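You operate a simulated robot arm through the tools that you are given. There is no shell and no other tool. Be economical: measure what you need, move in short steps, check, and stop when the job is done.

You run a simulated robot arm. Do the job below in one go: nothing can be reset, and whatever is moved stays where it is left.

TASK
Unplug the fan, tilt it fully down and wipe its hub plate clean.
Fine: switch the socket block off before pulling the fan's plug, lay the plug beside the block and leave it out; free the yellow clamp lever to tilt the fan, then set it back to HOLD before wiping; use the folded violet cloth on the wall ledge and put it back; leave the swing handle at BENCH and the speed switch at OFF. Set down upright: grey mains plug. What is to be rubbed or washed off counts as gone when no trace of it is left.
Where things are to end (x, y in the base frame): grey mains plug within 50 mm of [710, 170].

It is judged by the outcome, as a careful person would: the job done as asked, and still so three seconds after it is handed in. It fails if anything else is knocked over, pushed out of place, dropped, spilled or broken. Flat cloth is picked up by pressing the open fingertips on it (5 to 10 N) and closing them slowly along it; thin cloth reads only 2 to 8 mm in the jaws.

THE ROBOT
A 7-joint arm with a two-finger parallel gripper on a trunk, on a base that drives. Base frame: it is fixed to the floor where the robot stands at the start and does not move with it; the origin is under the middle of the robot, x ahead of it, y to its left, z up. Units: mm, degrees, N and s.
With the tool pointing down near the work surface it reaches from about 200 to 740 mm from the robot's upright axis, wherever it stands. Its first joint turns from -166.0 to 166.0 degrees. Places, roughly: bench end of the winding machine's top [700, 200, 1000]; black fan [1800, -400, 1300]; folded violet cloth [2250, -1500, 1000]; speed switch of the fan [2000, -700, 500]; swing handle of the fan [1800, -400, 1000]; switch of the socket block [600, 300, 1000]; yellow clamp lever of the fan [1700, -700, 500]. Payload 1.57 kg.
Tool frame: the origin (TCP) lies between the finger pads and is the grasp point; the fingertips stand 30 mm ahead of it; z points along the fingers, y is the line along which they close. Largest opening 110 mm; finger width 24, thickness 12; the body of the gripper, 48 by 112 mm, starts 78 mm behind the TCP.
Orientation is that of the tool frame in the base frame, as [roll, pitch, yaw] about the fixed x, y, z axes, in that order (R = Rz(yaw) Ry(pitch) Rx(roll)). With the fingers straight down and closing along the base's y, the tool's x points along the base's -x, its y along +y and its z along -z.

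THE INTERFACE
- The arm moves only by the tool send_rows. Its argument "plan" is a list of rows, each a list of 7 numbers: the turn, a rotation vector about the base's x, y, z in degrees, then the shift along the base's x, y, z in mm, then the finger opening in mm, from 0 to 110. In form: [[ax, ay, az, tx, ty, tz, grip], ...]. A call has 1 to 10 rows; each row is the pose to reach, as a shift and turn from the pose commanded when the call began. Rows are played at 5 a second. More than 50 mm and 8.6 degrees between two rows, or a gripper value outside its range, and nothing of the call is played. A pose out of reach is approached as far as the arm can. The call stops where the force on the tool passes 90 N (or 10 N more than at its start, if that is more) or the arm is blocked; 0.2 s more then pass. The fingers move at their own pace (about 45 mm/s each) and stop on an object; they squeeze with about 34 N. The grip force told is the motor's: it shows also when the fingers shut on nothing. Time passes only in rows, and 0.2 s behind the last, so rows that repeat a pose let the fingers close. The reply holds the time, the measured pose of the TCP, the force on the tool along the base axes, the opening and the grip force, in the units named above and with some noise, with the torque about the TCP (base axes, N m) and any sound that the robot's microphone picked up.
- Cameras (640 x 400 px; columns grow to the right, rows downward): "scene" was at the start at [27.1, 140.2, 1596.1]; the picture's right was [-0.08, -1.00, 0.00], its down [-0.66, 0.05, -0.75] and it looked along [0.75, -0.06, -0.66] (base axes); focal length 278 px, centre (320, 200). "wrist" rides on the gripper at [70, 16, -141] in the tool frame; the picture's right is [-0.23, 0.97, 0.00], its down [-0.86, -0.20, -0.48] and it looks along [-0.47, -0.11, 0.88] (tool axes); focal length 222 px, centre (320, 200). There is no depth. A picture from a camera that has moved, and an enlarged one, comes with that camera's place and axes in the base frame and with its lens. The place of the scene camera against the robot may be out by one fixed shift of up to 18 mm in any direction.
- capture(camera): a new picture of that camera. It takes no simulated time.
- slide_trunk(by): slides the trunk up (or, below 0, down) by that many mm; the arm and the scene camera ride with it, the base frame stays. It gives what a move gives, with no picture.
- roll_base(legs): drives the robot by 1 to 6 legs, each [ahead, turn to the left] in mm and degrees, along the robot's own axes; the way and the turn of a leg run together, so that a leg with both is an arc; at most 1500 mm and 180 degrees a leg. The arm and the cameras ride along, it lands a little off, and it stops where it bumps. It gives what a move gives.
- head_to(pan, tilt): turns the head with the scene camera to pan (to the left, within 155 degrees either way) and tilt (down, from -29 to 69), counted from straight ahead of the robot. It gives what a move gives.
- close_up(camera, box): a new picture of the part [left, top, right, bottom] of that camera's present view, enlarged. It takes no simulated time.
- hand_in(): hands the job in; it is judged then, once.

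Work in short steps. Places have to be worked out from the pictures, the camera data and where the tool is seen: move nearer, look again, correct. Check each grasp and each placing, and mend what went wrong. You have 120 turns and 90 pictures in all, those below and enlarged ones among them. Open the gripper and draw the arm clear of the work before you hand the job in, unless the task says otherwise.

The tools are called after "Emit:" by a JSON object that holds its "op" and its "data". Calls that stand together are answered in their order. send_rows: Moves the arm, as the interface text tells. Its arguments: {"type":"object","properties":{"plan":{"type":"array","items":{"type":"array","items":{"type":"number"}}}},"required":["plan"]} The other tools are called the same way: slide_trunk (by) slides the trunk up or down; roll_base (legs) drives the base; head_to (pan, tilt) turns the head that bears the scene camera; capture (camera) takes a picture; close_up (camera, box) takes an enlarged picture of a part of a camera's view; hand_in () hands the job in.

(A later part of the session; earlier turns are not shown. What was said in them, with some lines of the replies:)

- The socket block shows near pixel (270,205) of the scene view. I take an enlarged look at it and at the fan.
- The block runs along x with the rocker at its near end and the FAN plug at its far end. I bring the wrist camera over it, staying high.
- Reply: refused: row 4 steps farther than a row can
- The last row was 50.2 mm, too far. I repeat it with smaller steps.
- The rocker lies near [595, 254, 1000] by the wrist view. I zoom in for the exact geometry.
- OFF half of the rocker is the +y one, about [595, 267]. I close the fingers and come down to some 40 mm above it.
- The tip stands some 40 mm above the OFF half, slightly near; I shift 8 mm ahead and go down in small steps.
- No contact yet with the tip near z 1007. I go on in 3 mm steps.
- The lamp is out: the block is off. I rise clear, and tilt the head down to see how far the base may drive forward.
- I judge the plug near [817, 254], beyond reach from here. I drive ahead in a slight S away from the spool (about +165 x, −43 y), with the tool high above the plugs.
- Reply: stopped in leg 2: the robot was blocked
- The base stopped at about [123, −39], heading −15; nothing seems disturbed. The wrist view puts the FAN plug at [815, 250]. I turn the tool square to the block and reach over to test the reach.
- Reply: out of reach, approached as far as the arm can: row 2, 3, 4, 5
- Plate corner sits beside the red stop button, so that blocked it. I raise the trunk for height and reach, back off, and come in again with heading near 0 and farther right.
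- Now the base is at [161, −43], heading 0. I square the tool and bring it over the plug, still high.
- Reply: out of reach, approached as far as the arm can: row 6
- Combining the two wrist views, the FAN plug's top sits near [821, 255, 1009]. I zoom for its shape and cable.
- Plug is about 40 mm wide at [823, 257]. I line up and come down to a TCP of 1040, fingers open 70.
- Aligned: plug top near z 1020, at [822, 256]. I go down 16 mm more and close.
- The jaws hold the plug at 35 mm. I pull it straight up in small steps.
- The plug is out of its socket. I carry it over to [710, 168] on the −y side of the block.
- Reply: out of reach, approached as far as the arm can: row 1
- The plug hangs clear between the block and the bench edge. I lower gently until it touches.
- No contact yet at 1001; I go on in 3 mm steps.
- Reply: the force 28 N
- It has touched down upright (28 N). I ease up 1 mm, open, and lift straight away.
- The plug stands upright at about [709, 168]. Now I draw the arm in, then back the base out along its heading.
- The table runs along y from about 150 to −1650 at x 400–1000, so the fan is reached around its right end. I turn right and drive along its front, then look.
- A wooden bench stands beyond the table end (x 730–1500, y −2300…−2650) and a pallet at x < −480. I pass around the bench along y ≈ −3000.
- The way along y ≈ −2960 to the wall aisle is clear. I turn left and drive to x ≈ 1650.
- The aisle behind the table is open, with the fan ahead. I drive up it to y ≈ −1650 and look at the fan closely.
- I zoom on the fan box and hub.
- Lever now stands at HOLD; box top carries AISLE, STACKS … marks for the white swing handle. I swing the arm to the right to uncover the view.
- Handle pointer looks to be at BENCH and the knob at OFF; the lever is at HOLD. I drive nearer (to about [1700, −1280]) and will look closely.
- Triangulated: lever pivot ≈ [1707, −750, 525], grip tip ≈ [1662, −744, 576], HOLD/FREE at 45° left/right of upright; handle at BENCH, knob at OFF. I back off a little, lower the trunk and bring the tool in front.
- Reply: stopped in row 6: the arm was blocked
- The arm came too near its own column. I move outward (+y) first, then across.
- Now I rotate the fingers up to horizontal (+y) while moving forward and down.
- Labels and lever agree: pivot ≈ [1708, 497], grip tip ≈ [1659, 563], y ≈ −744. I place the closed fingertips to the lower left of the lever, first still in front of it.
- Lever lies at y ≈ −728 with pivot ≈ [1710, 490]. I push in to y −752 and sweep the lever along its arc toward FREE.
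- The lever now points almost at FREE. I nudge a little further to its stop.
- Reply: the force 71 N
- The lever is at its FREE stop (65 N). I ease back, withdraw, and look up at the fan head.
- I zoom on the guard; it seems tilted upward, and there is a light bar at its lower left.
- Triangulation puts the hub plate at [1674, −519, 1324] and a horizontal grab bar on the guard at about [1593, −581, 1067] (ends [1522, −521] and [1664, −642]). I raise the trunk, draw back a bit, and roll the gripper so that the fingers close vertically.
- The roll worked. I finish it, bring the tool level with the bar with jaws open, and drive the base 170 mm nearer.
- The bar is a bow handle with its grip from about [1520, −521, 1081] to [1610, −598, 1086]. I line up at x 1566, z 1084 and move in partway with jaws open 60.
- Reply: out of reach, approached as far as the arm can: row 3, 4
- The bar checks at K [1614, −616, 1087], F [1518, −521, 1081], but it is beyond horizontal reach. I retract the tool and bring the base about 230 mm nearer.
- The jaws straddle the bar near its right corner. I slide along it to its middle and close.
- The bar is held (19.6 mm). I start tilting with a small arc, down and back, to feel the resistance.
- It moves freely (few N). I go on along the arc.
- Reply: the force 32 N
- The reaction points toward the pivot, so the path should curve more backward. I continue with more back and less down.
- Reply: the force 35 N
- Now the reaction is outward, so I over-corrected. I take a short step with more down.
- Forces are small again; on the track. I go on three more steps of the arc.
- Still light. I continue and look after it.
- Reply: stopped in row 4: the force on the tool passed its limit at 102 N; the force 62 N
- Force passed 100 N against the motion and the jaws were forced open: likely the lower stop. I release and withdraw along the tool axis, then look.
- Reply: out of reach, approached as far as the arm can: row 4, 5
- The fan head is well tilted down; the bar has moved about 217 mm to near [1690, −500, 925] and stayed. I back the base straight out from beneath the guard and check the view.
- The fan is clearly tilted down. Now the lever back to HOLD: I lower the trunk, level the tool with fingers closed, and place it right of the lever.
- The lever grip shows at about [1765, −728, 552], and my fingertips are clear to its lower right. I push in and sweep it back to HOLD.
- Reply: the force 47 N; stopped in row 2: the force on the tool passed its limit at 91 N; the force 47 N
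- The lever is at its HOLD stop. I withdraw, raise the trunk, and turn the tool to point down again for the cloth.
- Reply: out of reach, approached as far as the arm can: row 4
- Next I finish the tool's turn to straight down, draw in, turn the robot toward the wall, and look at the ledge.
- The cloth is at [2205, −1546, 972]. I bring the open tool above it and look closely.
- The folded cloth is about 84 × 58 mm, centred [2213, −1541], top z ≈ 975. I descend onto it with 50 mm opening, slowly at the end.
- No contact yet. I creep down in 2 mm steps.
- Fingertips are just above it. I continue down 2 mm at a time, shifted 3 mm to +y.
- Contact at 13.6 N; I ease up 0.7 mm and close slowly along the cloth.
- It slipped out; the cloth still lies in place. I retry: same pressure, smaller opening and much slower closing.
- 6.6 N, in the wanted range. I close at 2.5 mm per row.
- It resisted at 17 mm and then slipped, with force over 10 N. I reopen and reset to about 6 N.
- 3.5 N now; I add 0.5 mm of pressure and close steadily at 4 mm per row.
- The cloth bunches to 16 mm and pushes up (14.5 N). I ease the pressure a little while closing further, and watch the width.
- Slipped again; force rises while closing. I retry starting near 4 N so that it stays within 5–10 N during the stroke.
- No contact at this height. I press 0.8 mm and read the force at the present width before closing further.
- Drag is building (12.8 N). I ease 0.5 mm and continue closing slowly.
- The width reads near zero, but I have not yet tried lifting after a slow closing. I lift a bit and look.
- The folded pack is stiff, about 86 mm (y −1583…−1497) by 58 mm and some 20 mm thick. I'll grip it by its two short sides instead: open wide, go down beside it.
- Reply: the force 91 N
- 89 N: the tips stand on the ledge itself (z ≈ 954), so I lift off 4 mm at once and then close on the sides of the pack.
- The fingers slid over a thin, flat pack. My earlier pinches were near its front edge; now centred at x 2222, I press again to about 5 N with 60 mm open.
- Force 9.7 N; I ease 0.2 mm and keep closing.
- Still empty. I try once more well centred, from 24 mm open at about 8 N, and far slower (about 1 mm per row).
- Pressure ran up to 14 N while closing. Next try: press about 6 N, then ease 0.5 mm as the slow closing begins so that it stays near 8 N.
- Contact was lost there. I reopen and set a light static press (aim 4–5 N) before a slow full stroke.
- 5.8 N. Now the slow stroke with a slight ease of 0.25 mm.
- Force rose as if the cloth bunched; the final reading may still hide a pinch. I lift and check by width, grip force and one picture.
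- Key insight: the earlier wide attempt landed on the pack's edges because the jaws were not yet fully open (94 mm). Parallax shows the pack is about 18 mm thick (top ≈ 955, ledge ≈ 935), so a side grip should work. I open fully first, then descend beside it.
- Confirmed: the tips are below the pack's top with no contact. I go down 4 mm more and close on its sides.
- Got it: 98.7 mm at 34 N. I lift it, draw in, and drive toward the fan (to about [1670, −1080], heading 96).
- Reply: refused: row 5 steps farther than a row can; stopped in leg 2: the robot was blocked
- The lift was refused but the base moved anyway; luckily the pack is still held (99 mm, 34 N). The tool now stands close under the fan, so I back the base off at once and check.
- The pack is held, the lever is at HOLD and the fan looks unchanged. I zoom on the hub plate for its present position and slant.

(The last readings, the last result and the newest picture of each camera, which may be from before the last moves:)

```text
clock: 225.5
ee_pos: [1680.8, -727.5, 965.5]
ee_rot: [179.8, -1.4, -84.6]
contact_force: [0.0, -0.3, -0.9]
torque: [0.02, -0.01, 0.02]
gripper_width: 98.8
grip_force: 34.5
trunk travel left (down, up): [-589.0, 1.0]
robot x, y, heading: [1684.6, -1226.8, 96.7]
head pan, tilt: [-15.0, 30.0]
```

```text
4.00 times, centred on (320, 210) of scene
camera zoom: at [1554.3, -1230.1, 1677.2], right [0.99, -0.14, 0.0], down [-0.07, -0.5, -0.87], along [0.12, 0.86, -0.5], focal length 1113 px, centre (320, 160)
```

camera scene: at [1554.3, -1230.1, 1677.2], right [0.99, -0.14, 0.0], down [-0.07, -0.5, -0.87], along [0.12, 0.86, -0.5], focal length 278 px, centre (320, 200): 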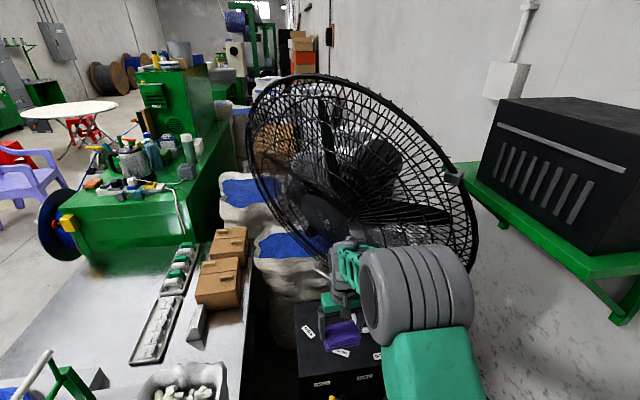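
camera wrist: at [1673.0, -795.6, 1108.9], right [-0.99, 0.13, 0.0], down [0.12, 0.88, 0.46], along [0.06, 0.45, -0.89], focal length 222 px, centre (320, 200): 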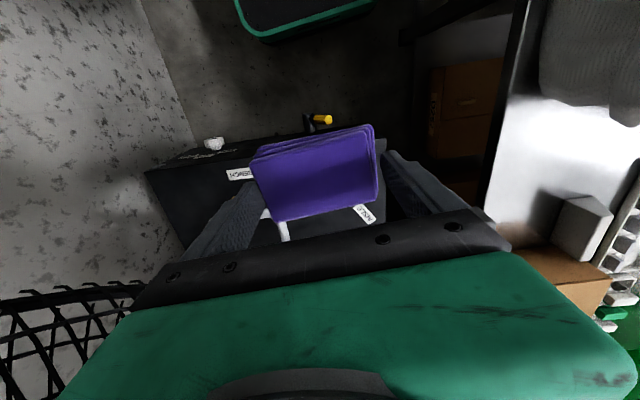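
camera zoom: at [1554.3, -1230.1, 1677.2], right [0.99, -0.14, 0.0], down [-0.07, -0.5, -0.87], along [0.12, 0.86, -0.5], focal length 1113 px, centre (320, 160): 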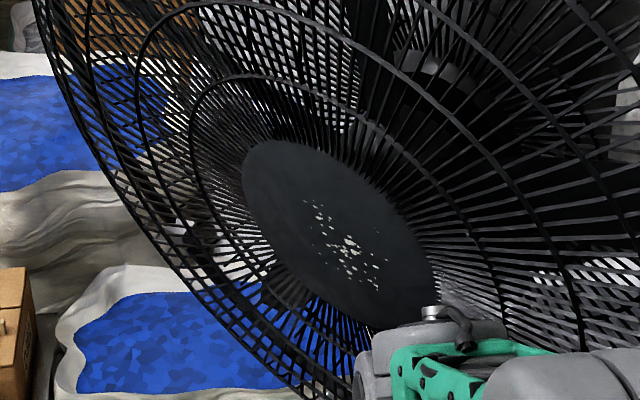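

Plate: normal ≈ [−0.70, −0.64, −0.31] (18° down), centre corrected for the scene-camera offset ≈ [1663, −509, 1182]; white spots lie within ±50 mm. I turn the tool to face the plate, moving up and left meanwhile.

Emit:
{"op": "send_rows", "data": {"plan": [[7.37, -2.84, -2.56, -8, -10, 14, 55], [14.7, -5.67, -5.11, -18, -20, 30, 55], [22.1, -8.5, -7.67, -30, -30, 45, 55], [29.5, -11.3, -10.2, -42, -38, 60, 55], [36.9, -14.2, -12.8, -54, -46, 75, 55], [44.2, -17, -15.3, -66, -50, 90, 55], [51.6, -19.9, -17.9, -78, -54, 105, 55], [59, -22.7, -20.5, -90, -57, 118, 55], [66.3, -25.5, -23, -100, -60, 130, 55]]}}

Emit:
{"op": "send_rows", "data": {"plan": [[7.37, -2.84, -2.56, -10, 4, 4, 55], [14.7, -5.67, -5.11, -20, 8, 8, 55], [22.1, -8.5, -7.67, -30, 12, 12, 55], [29.5, -11.3, -10.2, -40, 16, 16, 55], [36.9, -14.2, -12.8, -50, 20, 20, 55]]}}

```text
clock: 227.5
ee_pos: [1579.8, -789.7, 1096.2]
ee_rot: [-149.1, 65.6, -90.9]
contact_force: [-0.6, 0.0, -1.1]
torque: [0.04, 0.0, 0.05]
gripper_width: 98.9
grip_force: 34.2
trunk travel left (down, up): [-589.0, 1.0]
robot x, y, heading: [1683.9, -1230.3, 96.9]
head pan, tilt: [-15.0, 30.0]
```

```text
clock: 228.7
ee_pos: [1569.4, -783.5, 1098.0]
ee_rot: [-134.3, 75.9, -80.8]
contact_force: [-0.1, 0.2, -0.7]
torque: [-0.01, 0.01, -0.01]
gripper_width: 98.9
grip_force: 34.0
out of reach, approached as far as the arm can: row 2, 3, 4, 5
trunk travel left (down, up): [-589.0, 1.0]
robot x, y, heading: [1683.9, -1229.4, 96.8]
head pan, tilt: [-15.0, 30.0]
```

The wrist can't pitch up enough with the shoulder so high. I lower the trunk 250 mm, then raise and finish turning the tool.

Emit:
{"op": "slide_trunk", "data": {"by": -250}}

Emit:
{"op": "send_rows", "data": {"plan": [[4.6, -1.9, -1.5, -4, 5, 40, 55], [9.1, -3.7, -3.1, -8, 8, 80, 55], [13.7, -5.6, -4.6, -12, 10, 120, 55], [18.3, -7.5, -6.1, -16, 13, 160, 55], [22.8, -9.3, -7.7, -20, 16, 200, 55], [27.4, -11.2, -9.2, -25, 20, 230, 55]]}}

```text
clock: 231.2
ee_pos: [1569.4, -783.3, 848.4]
ee_rot: [-134.4, 75.8, -80.8]
contact_force: [-0.4, 0.1, -1.3]
torque: [-0.03, -0.03, 0.01]
gripper_width: 98.7
grip_force: 34.3
trunk travel left (down, up): [-339.0, 251.0]
robot x, y, heading: [1685.1, -1224.7, 97.0]
head pan, tilt: [-15.0, 30.0]
```

```text
clock: 232.8
ee_pos: [1661.5, -664.1, 998.4]
ee_rot: [-79.4, 63.3, -27.2]
contact_force: [-1.2, 0.0, -0.6]
torque: [0.03, -0.04, -0.06]
gripper_width: 98.9
grip_force: 34.6
out of reach, approached as far as the arm can: row 1, 2, 3, 4, 5, 6
trunk travel left (down, up): [-339.0, 251.0]
robot x, y, heading: [1687.4, -1226.3, 97.0]
head pan, tilt: [-15.0, 30.0]
stopped in row 6: the arm was blocked; the commanded pose is now the measured one
```

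The wrist reached a tool direction [0.60, 0.80, 0.08], only 17° off the plate's normal, which is good enough to wipe with. I move the tool up and left in front of the plate, keeping this direction.

Emit:
{"op": "send_rows", "data": {"plan": [[0, 0, 0, -15, -15, 30, 55], [0, 0, 0, -30, -30, 60, 55], [0, 0, 0, -40, -40, 95, 55], [0, 0, 0, -50, -50, 130, 55], [0, 0, 0, -60, -55, 160, 55]]}}

```text
clock: 234.0
ee_pos: [1678.3, -732.3, 1181.5]
ee_rot: [-79.2, 62.8, -27.4]
contact_force: [-1.2, -0.2, -2.5]
torque: [0.06, -0.06, -0.02]
gripper_width: 98.6
grip_force: 34.4
out of reach, approached as far as the arm can: row 2, 3, 4, 5
trunk travel left (down, up): [-339.0, 251.0]
robot x, y, heading: [1685.2, -1229.7, 97.1]
head pan, tilt: [-15.0, 30.0]
```

The left reach is limited by the base position. I shift the base left and forward with a small S (8° turn), which brings the pack some 40 mm in front of the plate.

Emit:
{"op": "roll_base", "data": {"legs": [[0, 8], [125, 0], [0, -8]]}}

Emit:
{"op": "capture", "data": {"camera": "wrist"}}

```text
clock: 236.5
ee_pos: [1647.3, -615.0, 1183.5]
ee_rot: [-79.3, 63.1, -27.2]
contact_force: [0.1, 0.1, -0.5]
torque: [-0.02, 0.05, 0.01]
gripper_width: 98.5
grip_force: 34.2
trunk travel left (down, up): [-339.0, 251.0]
robot x, y, heading: [1655.3, -1110.3, 97.1]
head pan, tilt: [-15.0, 30.0]
```

```text
6 pictures are left
camera wrist: at [1580.3, -734.4, 1102.5], right [-0.77, 0.6, -0.23], down [-0.49, -0.32, 0.81], along [0.41, 0.73, 0.54], focal length 222 px, centre (320, 200)
```

wrist: 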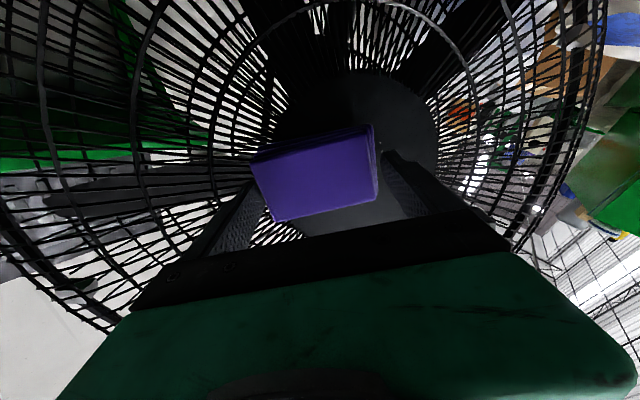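

The plate is right ahead: centre ≈ [1672, −508, 1186], so contact comes with the TCP near [1650, −538, 1183]. I advance, slowly at the end.

Emit:
{"op": "send_rows", "data": {"plan": [[0, 0, 0, 1, 25, 0, 55], [0, 0, 0, 2, 42, 0, 55], [0, 0, 0, 2, 50, 0, 55], [0, 0, 0, 3, 55, 0, 55], [0, 0, 0, 3, 60, 0, 55], [0, 0, 0, 3, 64, 0, 55]]}}

```text
clock: 237.7
ee_pos: [1649.4, -571.7, 1185.5]
ee_rot: [-78.6, 63.2, -27.3]
contact_force: [-26.0, -53.4, -9.0]
torque: [2.33, -0.61, -3.13]
gripper_width: 103.3
grip_force: 34.2
trunk travel left (down, up): [-339.0, 251.0]
robot x, y, heading: [1652.3, -1113.5, 97.4]
head pan, tilt: [-15.0, 30.0]
stopped in row 5: the force on the tool passed its limit at 96 N (the readings are from after the stop); the commanded pose is now the measured one
```

Contact came early at the pack's upper right end, because of the skew. I back off along the normal and try turning 12° toward the plate's normal.

Emit:
{"op": "send_rows", "data": {"plan": [[0, 0, 0, -9, -10, -3, 55], [0, 0, 0, -14, -18, -5, 55], [4, -2.6, -3.7, -16, -20, -6, 55], [8, -5.2, -7.3, -18, -22, -8, 55]]}}

```text
clock: 238.7
ee_pos: [1637.8, -581.1, 1176.3]
ee_rot: [-74.2, 62.8, -25.3]
contact_force: [-0.1, -0.6, -0.5]
torque: [-0.03, 0.01, 0.0]
gripper_width: 103.1
grip_force: 34.2
out of reach, approached as far as the arm can: row 3, 4
trunk travel left (down, up): [-339.0, 251.0]
robot x, y, heading: [1655.9, -1115.3, 97.0]
head pan, tilt: [-15.0, 30.0]
```

Partly turned (14° off now). The touching end lies about 57 mm right and 40 mm above the hub centre, so I shift left and down in the plate's plane, then press gently.

Emit:
{"op": "send_rows", "data": {"plan": [[0, 0, 0, -14, 24, -17, 55], [0, 0, 0, -28, 49, -34, 55], [0, 0, 0, -25, 52, -32, 55], [0, 0, 0, -21, 56, -31, 55], [0, 0, 0, -18, 58, -29, 55]]}}

```text
clock: 239.8
ee_pos: [1619.9, -523.0, 1147.2]
ee_rot: [-74.3, 62.8, -25.3]
contact_force: [-1.9, -2.6, -2.0]
torque: [-0.2, 0.12, 0.09]
gripper_width: 102.6
grip_force: 34.1
trunk travel left (down, up): [-339.0, 251.0]
robot x, y, heading: [1654.7, -1115.1, 97.2]
head pan, tilt: [-15.0, 30.0]
```

Just touching (4 N) and fully reachable here. I back off 8 mm and try turning the pack flatter to the plate (10°).

Emit:
{"op": "send_rows", "data": {"plan": [[0, 0, 0, -6, -5, -3, 55], [3, -2, -2.8, -6, -5, -3, 55], [6, -3.9, -5.5, -6, -5, -3, 55], [9, -5.9, -8.3, -6, -5, -3, 55]]}}

Emit:
{"op": "capture", "data": {"camera": "wrist"}}

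```text
clock: 240.8
ee_pos: [1612.8, -526.4, 1145.3]
ee_rot: [-68.4, 62.3, -22.2]
contact_force: [-0.2, 0.0, 0.1]
torque: [0.01, 0.05, -0.03]
gripper_width: 102.6
grip_force: 34.2
out of reach, approached as far as the arm can: row 2, 3, 4
trunk travel left (down, up): [-339.0, 251.0]
robot x, y, heading: [1651.9, -1110.4, 97.1]
head pan, tilt: [-15.0, 30.0]
```

```text
5 pictures are left
camera wrist: at [1540.0, -633.0, 1052.6], right [-0.7, 0.68, -0.22], down [-0.56, -0.33, 0.76], along [0.44, 0.66, 0.61], focal length 222 px, centre (320, 200)
```

wrist: 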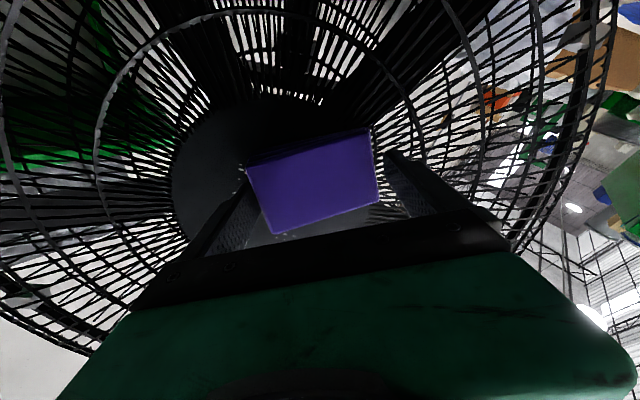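

The pack is now 11° off flat, its touching end near the hub centre. I press on and wipe in a loop: right, up, back left, down.

Emit:
{"op": "send_rows", "data": {"plan": [[0, 0, 0, 4, 4, 2, 55], [0, 0, 0, 7.7, 7, 3.4, 55], [0, 0, 0, 24.6, -11.5, 3.4, 55], [0, 0, 0, 41.4, -29.9, 3.4, 55], [0, 0, 0, 54.9, -44.7, 3.4, 55], [0, 0, 0, 46.9, -52, 36.7, 55], [0, 0, 0, 23.3, -26.1, 36.7, 55], [0, 0, 0, -0.3, -0.3, 36.7, 55], [0, 0, 0, -9, 10, 20, 55], [0, 0, 0, 7.7, 7, 3.4, 55]]}}

```text
clock: 243.1
ee_pos: [1619.6, -519.3, 1149.8]
ee_rot: [-68.1, 62.3, -22.0]
contact_force: [-6.6, -5.7, 2.1]
torque: [-0.05, -0.13, -0.44]
gripper_width: 101.2
grip_force: 33.8
trunk travel left (down, up): [-339.0, 251.0]
robot x, y, heading: [1654.8, -1116.6, 96.9]
head pan, tilt: [-15.0, 30.0]
```

Light contact (9 N) held through the stroke. I press 2 mm more and wipe the lower half and centre.

Emit:
{"op": "send_rows", "data": {"plan": [[0, 0, 0, 1.4, 1.3, 0.6, 55], [0, 0, 0, 6, 5.5, -18.4, 55], [0, 0, 0, 10.5, 9.6, -37.4, 55], [0, 0, 0, 34.1, -16.2, -37.4, 55], [0, 0, 0, 57.8, -42.1, -37.4, 55], [0, 0, 0, 53.2, -46.2, -18.4, 55], [0, 0, 0, 29.6, -20.3, -18.4, 55], [0, 0, 0, 6, 5.5, -18.4, 55], [0, 0, 0, 21.6, -27.6, 14.9, 55], [0, 0, 0, 1.4, 1.3, 0.6, 55]]}}

Emit:
{"op": "send_rows", "data": {"plan": [[0, 0, 0, 24, -25, 0, 55], [0, 0, 0, 15, -33, 38, 55], [0, 0, 0, -9, -8, 38, 55], [0, 0, 0, -15, 16, 0, 55], [0, 0, 0, -6, 25, -38, 55], [0, 0, 0, 9, 8, -38, 55], [0, 0, 0, 33, -17, -38, 55], [0, 0, 0, 47, -51, 0, 55], [0, 0, 0, 24, -25, 0, 55], [0, 0, 0, 0, 0, 0, 55]]}}

Emit:
{"op": "send_rows", "data": {"plan": [[0, 0, 0, -20, -18, -9, 55], [0, 0, 0, -45, -30, -12, 55], [0, 0, 0, -55, -50, -50, 55], [0, 0, 0, -65, -60, -95, 55]]}}

Emit:
{"op": "close_up", "data": {"camera": "scene", "box": [280, 190, 440, 300]}}

```text
clock: 245.2
ee_pos: [1622.1, -518.8, 1149.1]
ee_rot: [-68.0, 62.5, -21.9]
contact_force: [-8.2, -4.2, -2.6]
torque: [0.08, -0.05, -0.22]
gripper_width: 101.8
grip_force: 33.6
trunk travel left (down, up): [-339.0, 251.0]
robot x, y, heading: [1651.5, -1115.9, 97.0]
head pan, tilt: [-15.0, 30.0]
```

```text
refused: row 8 steps farther than a row can; nothing moved
```

```text
clock: 246.2
ee_pos: [1630.7, -540.8, 1091.8]
ee_rot: [-68.5, 62.3, -21.9]
contact_force: [-0.1, -0.5, -0.2]
torque: [0.04, 0.0, 0.03]
gripper_width: 101.1
grip_force: 34.8
out of reach, approached as far as the arm can: row 1, 2, 3, 4
trunk travel left (down, up): [-339.0, 251.0]
robot x, y, heading: [1654.6, -1113.2, 96.9]
head pan, tilt: [-15.0, 30.0]
```

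```text
3.64 times, centred on (360, 245) of scene
camera zoom: at [1522.5, -1115.7, 1427.4], right [0.99, -0.14, 0.0], down [-0.07, -0.49, -0.87], along [0.12, 0.86, -0.5], focal length 1012 px, centre (174, 36)
```

zoom: 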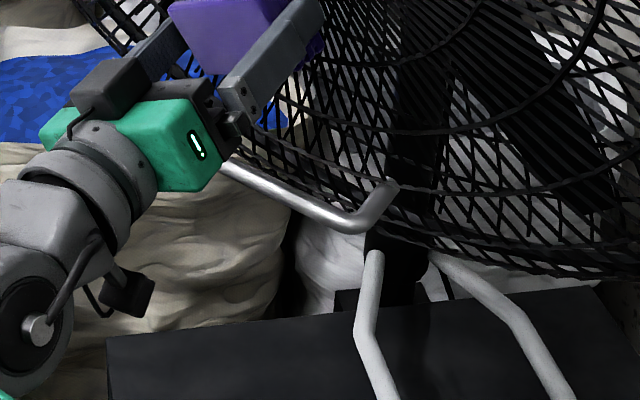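

I misaimed; the plate sits near (344,159) in this view. I zoom there.

Emit:
{"op": "close_up", "data": {"camera": "scene", "box": [280, 100, 400, 215]}}

```text
3.48 times, centred on (340, 158) of scene
camera zoom: at [1522.5, -1115.7, 1427.4], right [0.99, -0.14, 0.0], down [-0.07, -0.49, -0.87], along [0.12, 0.86, -0.5], focal length 968 px, centre (250, 348)
```

zoom: 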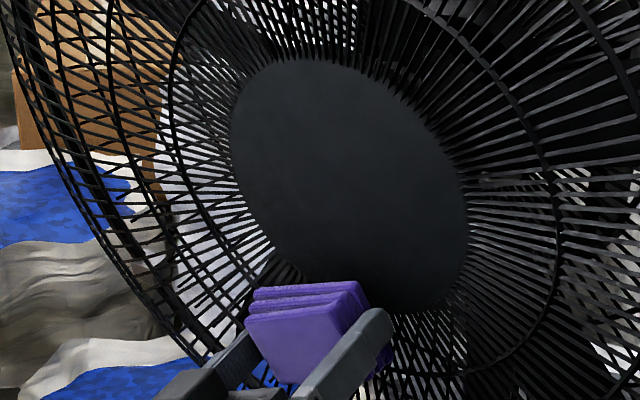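

The hub plate is clean. Now the pack goes back: I reverse the base, raise the trunk, and turn the tool to point down again.

Emit:
{"op": "roll_base", "data": {"legs": [[-385, 0]]}}

Emit:
{"op": "slide_trunk", "data": {"by": 250}}

Emit:
{"op": "send_rows", "data": {"plan": [[-6.61, 3.96, 1.15, 0, -6, -14, 55], [-13.2, 7.92, 2.29, 0, -12, -28, 55], [-19.8, 11.9, 3.44, 0, -18, -42, 55], [-26.4, 15.8, 4.58, 0, -24, -56, 55], [-33, 19.8, 5.73, 0, -30, -70, 55], [-39.7, 23.8, 6.88, 0, -36, -84, 55], [-46.3, 27.7, 8.02, 0, -42, -98, 55]]}}

Emit:
{"op": "send_rows", "data": {"plan": [[-6.61, 3.96, 1.15, 0, -6, -12, 55], [-13.2, 7.92, 2.29, 0, -12, -24, 55], [-19.8, 11.9, 3.44, 0, -18, -36, 55], [-26.4, 15.8, 4.58, 0, -24, -48, 55], [-33, 19.8, 5.73, 0, -30, -60, 55], [-39.7, 23.8, 6.88, 0, -36, -72, 55]]}}

```text
clock: 248.7
ee_pos: [1681.0, -933.3, 1092.3]
ee_rot: [-68.6, 62.4, -22.3]
contact_force: [0.1, 0.6, -0.1]
torque: [0.03, 0.0, 0.0]
gripper_width: 101.2
grip_force: 33.6
trunk travel left (down, up): [-339.0, 251.0]
robot x, y, heading: [1697.0, -1504.6, 96.4]
head pan, tilt: [-15.0, 30.0]
```

```text
clock: 251.3
ee_pos: [1681.1, -932.0, 1342.1]
ee_rot: [-68.6, 62.3, -22.3]
contact_force: [0.8, -0.2, 0.0]
torque: [0.03, 0.04, -0.01]
gripper_width: 101.1
grip_force: 33.8
trunk travel left (down, up): [-589.0, 1.0]
robot x, y, heading: [1704.8, -1505.6, 96.7]
head pan, tilt: [-15.0, 30.0]
```

```text
clock: 252.9
ee_pos: [1680.8, -973.0, 1242.2]
ee_rot: [-150.4, 37.2, -81.8]
contact_force: [0.2, -0.5, -0.4]
torque: [0.02, -0.01, 0.01]
gripper_width: 101.0
grip_force: 33.8
trunk travel left (down, up): [-589.0, 1.0]
robot x, y, heading: [1701.4, -1507.1, 96.5]
head pan, tilt: [-15.0, 30.0]
```

```text
clock: 254.3
ee_pos: [1683.1, -1011.0, 1171.7]
ee_rot: [-179.8, -0.2, -84.5]
contact_force: [-0.1, -1.1, -0.1]
torque: [0.01, -0.02, 0.01]
gripper_width: 100.3
grip_force: 34.0
trunk travel left (down, up): [-589.0, 1.0]
robot x, y, heading: [1699.9, -1506.2, 96.8]
head pan, tilt: [-15.0, 30.0]
```

The tool points down with the pack held. I turn the robot back to the wall.

Emit:
{"op": "roll_base", "data": {"legs": [[0, -95.3]]}}

Emit:
{"op": "capture", "data": {"camera": "wrist"}}

```text
clock: 258.7
ee_pos: [2197.5, -1516.9, 1172.2]
ee_rot: [-179.9, -0.2, -178.2]
contact_force: [0.2, 0.4, 0.2]
torque: [0.01, -0.01, -0.01]
gripper_width: 100.5
grip_force: 33.6
trunk travel left (down, up): [-589.0, 1.0]
robot x, y, heading: [1703.6, -1501.4, 3.1]
head pan, tilt: [-15.0, 30.0]
```

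```text
2 pictures are left
camera wrist: at [2127.3, -1503.7, 1314.8], right [0.19, 0.98, 0.0], down [0.86, -0.17, 0.48], along [0.47, -0.1, -0.88], focal length 222 px, centre (320, 200)
```

wrist: 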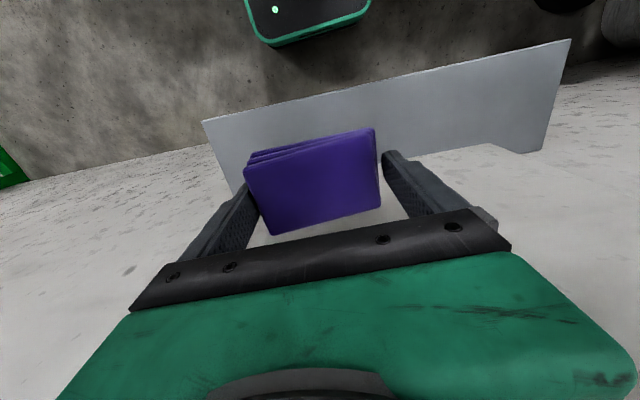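

The pack still sits as before. I go over its original place [2221, −1537] and lower to just above the ledge.

Emit:
{"op": "send_rows", "data": {"plan": [[0, 0, -0.9, 12, -10, -20, 55], [0, 0, -1.8, 23, -20, -50, 55], [0, 0, -1.8, 23, -20, -95, 55], [0, 0, -1.8, 23, -20, -140, 55], [0, 0, -1.8, 23, -20, -175, 55], [0, 0, -1.8, 23, -20, -186, 55], [0, 0, -1.8, 23, -20, -190, 55], [0, 0, -1.8, 23, -20, -193, 55]]}}

```text
clock: 260.5
ee_pos: [2221.1, -1536.9, 979.8]
ee_rot: [-179.8, -0.2, -179.9]
contact_force: [0.6, 1.1, -1.0]
torque: [0.0, 0.0, 0.01]
gripper_width: 100.5
grip_force: 34.2
trunk travel left (down, up): [-589.0, 1.0]
robot x, y, heading: [1702.2, -1509.1, 3.2]
head pan, tilt: [-15.0, 30.0]
```

Emit:
{"op": "send_rows", "data": {"plan": [[0, 0, 0, 0, 0, -2, 55], [0, 0, 0, 0, 0, -4, 55], [0, 0, 0, 0, 0, -6, 55], [0, 0, 0, 0, 0, -7.5, 55]]}}

```text
clock: 261.5
ee_pos: [2220.2, -1535.9, 972.8]
ee_rot: [-179.9, -0.2, -180.0]
contact_force: [-0.6, -0.2, -0.9]
torque: [0.0, -0.02, 0.02]
gripper_width: 100.4
grip_force: 34.1
trunk travel left (down, up): [-589.0, 1.0]
robot x, y, heading: [1700.9, -1507.0, 3.2]
head pan, tilt: [-15.0, 30.0]
```

Not touching yet; I lower a few millimetres more.

Emit:
{"op": "send_rows", "data": {"plan": [[0, 0, 0, 0, 0, -1.5, 55], [0, 0, 0, 0, 0, -3, 55], [0, 0, 0, 0, 0, -4.5, 55]]}}

```text
clock: 262.3
ee_pos: [2219.5, -1537.7, 967.5]
ee_rot: [-179.9, -0.2, -179.9]
contact_force: [-0.1, -0.9, -0.4]
torque: [0.02, 0.02, 0.03]
gripper_width: 100.3
grip_force: 33.6
trunk travel left (down, up): [-589.0, 1.0]
robot x, y, heading: [1701.5, -1504.3, 2.9]
head pan, tilt: [-15.0, 30.0]
```

Emit:
{"op": "send_rows", "data": {"plan": [[0, 0, 0, 0, 0, -1.5, 55], [0, 0, 0, 0, 0, -3, 55], [0, 0, 0, 0, 0, -4.5, 55]]}}

```text
clock: 263.1
ee_pos: [2218.8, -1537.3, 964.3]
ee_rot: [-179.8, -0.1, -179.8]
contact_force: [-0.5, 0.6, 2.5]
torque: [0.14, 0.07, 0.02]
gripper_width: 100.0
grip_force: 33.9
trunk travel left (down, up): [-589.0, 1.0]
robot x, y, heading: [1702.8, -1506.2, 3.0]
head pan, tilt: [-15.0, 30.0]
```

Touching now (2.5 N). I open fully with a pause, lift straight up, draw back, and take a look.

Emit:
{"op": "send_rows", "data": {"plan": [[0, 0, 0, 0, 0, 0.3, 104], [0, 0, 0, 0, 0, 0.3, 110], [0, 0, 0, 0, 0, 0.3, 110], [0, 0, 0, 0, 0, 0.3, 110], [0, 0, 0, 0, 0, 15, 110], [0, 0, 0, 0, 0, 45, 110], [0, 0, 0, 0, 0, 90, 110], [0, 0, 0, 0, 0, 135, 110], [0, 0, 0, -40, 0, 160, 110], [0, 0, 0, -80, 0, 185, 110]]}}

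Emit:
{"op": "capture", "data": {"camera": "wrist"}}

```text
clock: 265.3
ee_pos: [2139.2, -1538.7, 1150.1]
ee_rot: [-179.8, -0.2, -179.8]
contact_force: [-0.4, -0.2, 0.2]
torque: [0.01, -0.04, -0.03]
gripper_width: 110.2
grip_force: 0.1
trunk travel left (down, up): [-589.0, 1.0]
robot x, y, heading: [1700.2, -1507.6, 3.2]
head pan, tilt: [-15.0, 30.0]
```

```text
1 pictures are left
camera wrist: at [2070.9, -1522.9, 1292.2], right [0.22, 0.97, -0.01], down [0.86, -0.2, 0.48], along [0.46, -0.11, -0.88], focal length 222 px, centre (320, 200)
```

wrist: 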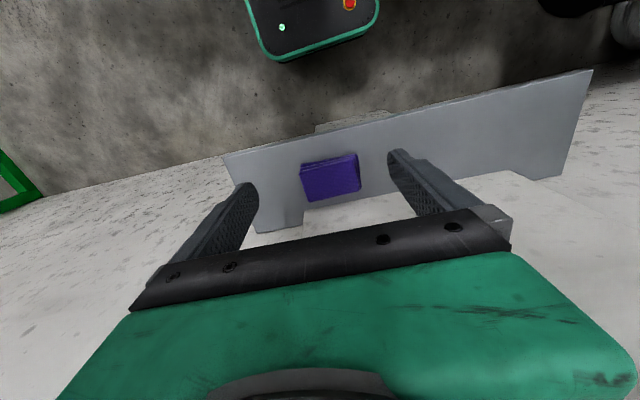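

The pack lies back in its place on the ledge. With the last picture I check the lever, swing handle and speed knob.

Emit:
{"op": "head_to", "data": {"pan": 80, "tilt": 50}}

Emit:
{"op": "close_up", "data": {"camera": "scene", "box": [210, 90, 430, 230]}}

```text
clock: 267.0
ee_pos: [2142.3, -1540.5, 1150.0]
ee_rot: [-179.8, -0.3, -179.9]
contact_force: [0.0, 0.5, -0.7]
torque: [-0.01, 0.04, 0.03]
gripper_width: 110.0
grip_force: 0.0
trunk travel left (down, up): [-589.0, 1.0]
robot x, y, heading: [1700.0, -1507.1, 3.0]
head pan, tilt: [80.0, 50.0]
```

```text
2.86 times, centred on (320, 160) of scene
camera zoom: at [1645.5, -1291.4, 1647.8], right [0.99, -0.12, 0.0], down [-0.09, -0.76, -0.64], along [0.08, 0.64, -0.77], focal length 795 px, centre (320, 314)
```

zoom: 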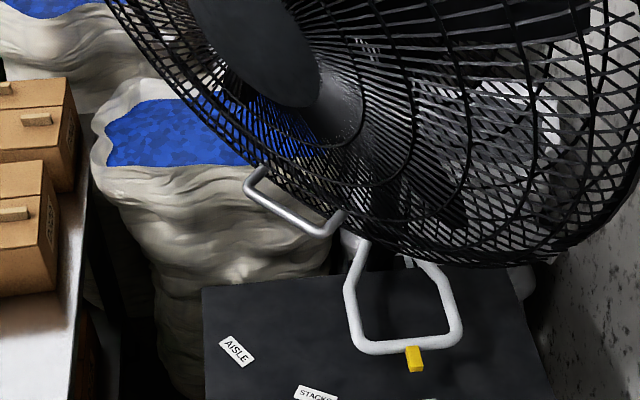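

The swing handle still points at BENCH. Earlier views showed the lever at its HOLD stop and the knob at OFF. The plate showed no spots, the plug stands by the block, and the cloth is back on the ledge, so I hand in.

Emit:
{"op": "hand_in", "data": {}}

```text
The job is handed in.
```

I handed the job in with every step done: the fan is unplugged, tilted down to its stop and clamped at HOLD, its hub plate is wiped clean, and the cloth is back on the ledge. Three things I could not fully confirm:

- **Base bump:** the base was blocked while I carried the cloth past the fan. The pictures afterwards showed nothing moved.
- **Speed knob and lever:** my last picture did not show the speed knob or the lever. Both were right when last seen, the knob at OFF and the lever at HOLD.
- **Plate edge:** a small part of the plate's lower edge was hidden in the check picture.
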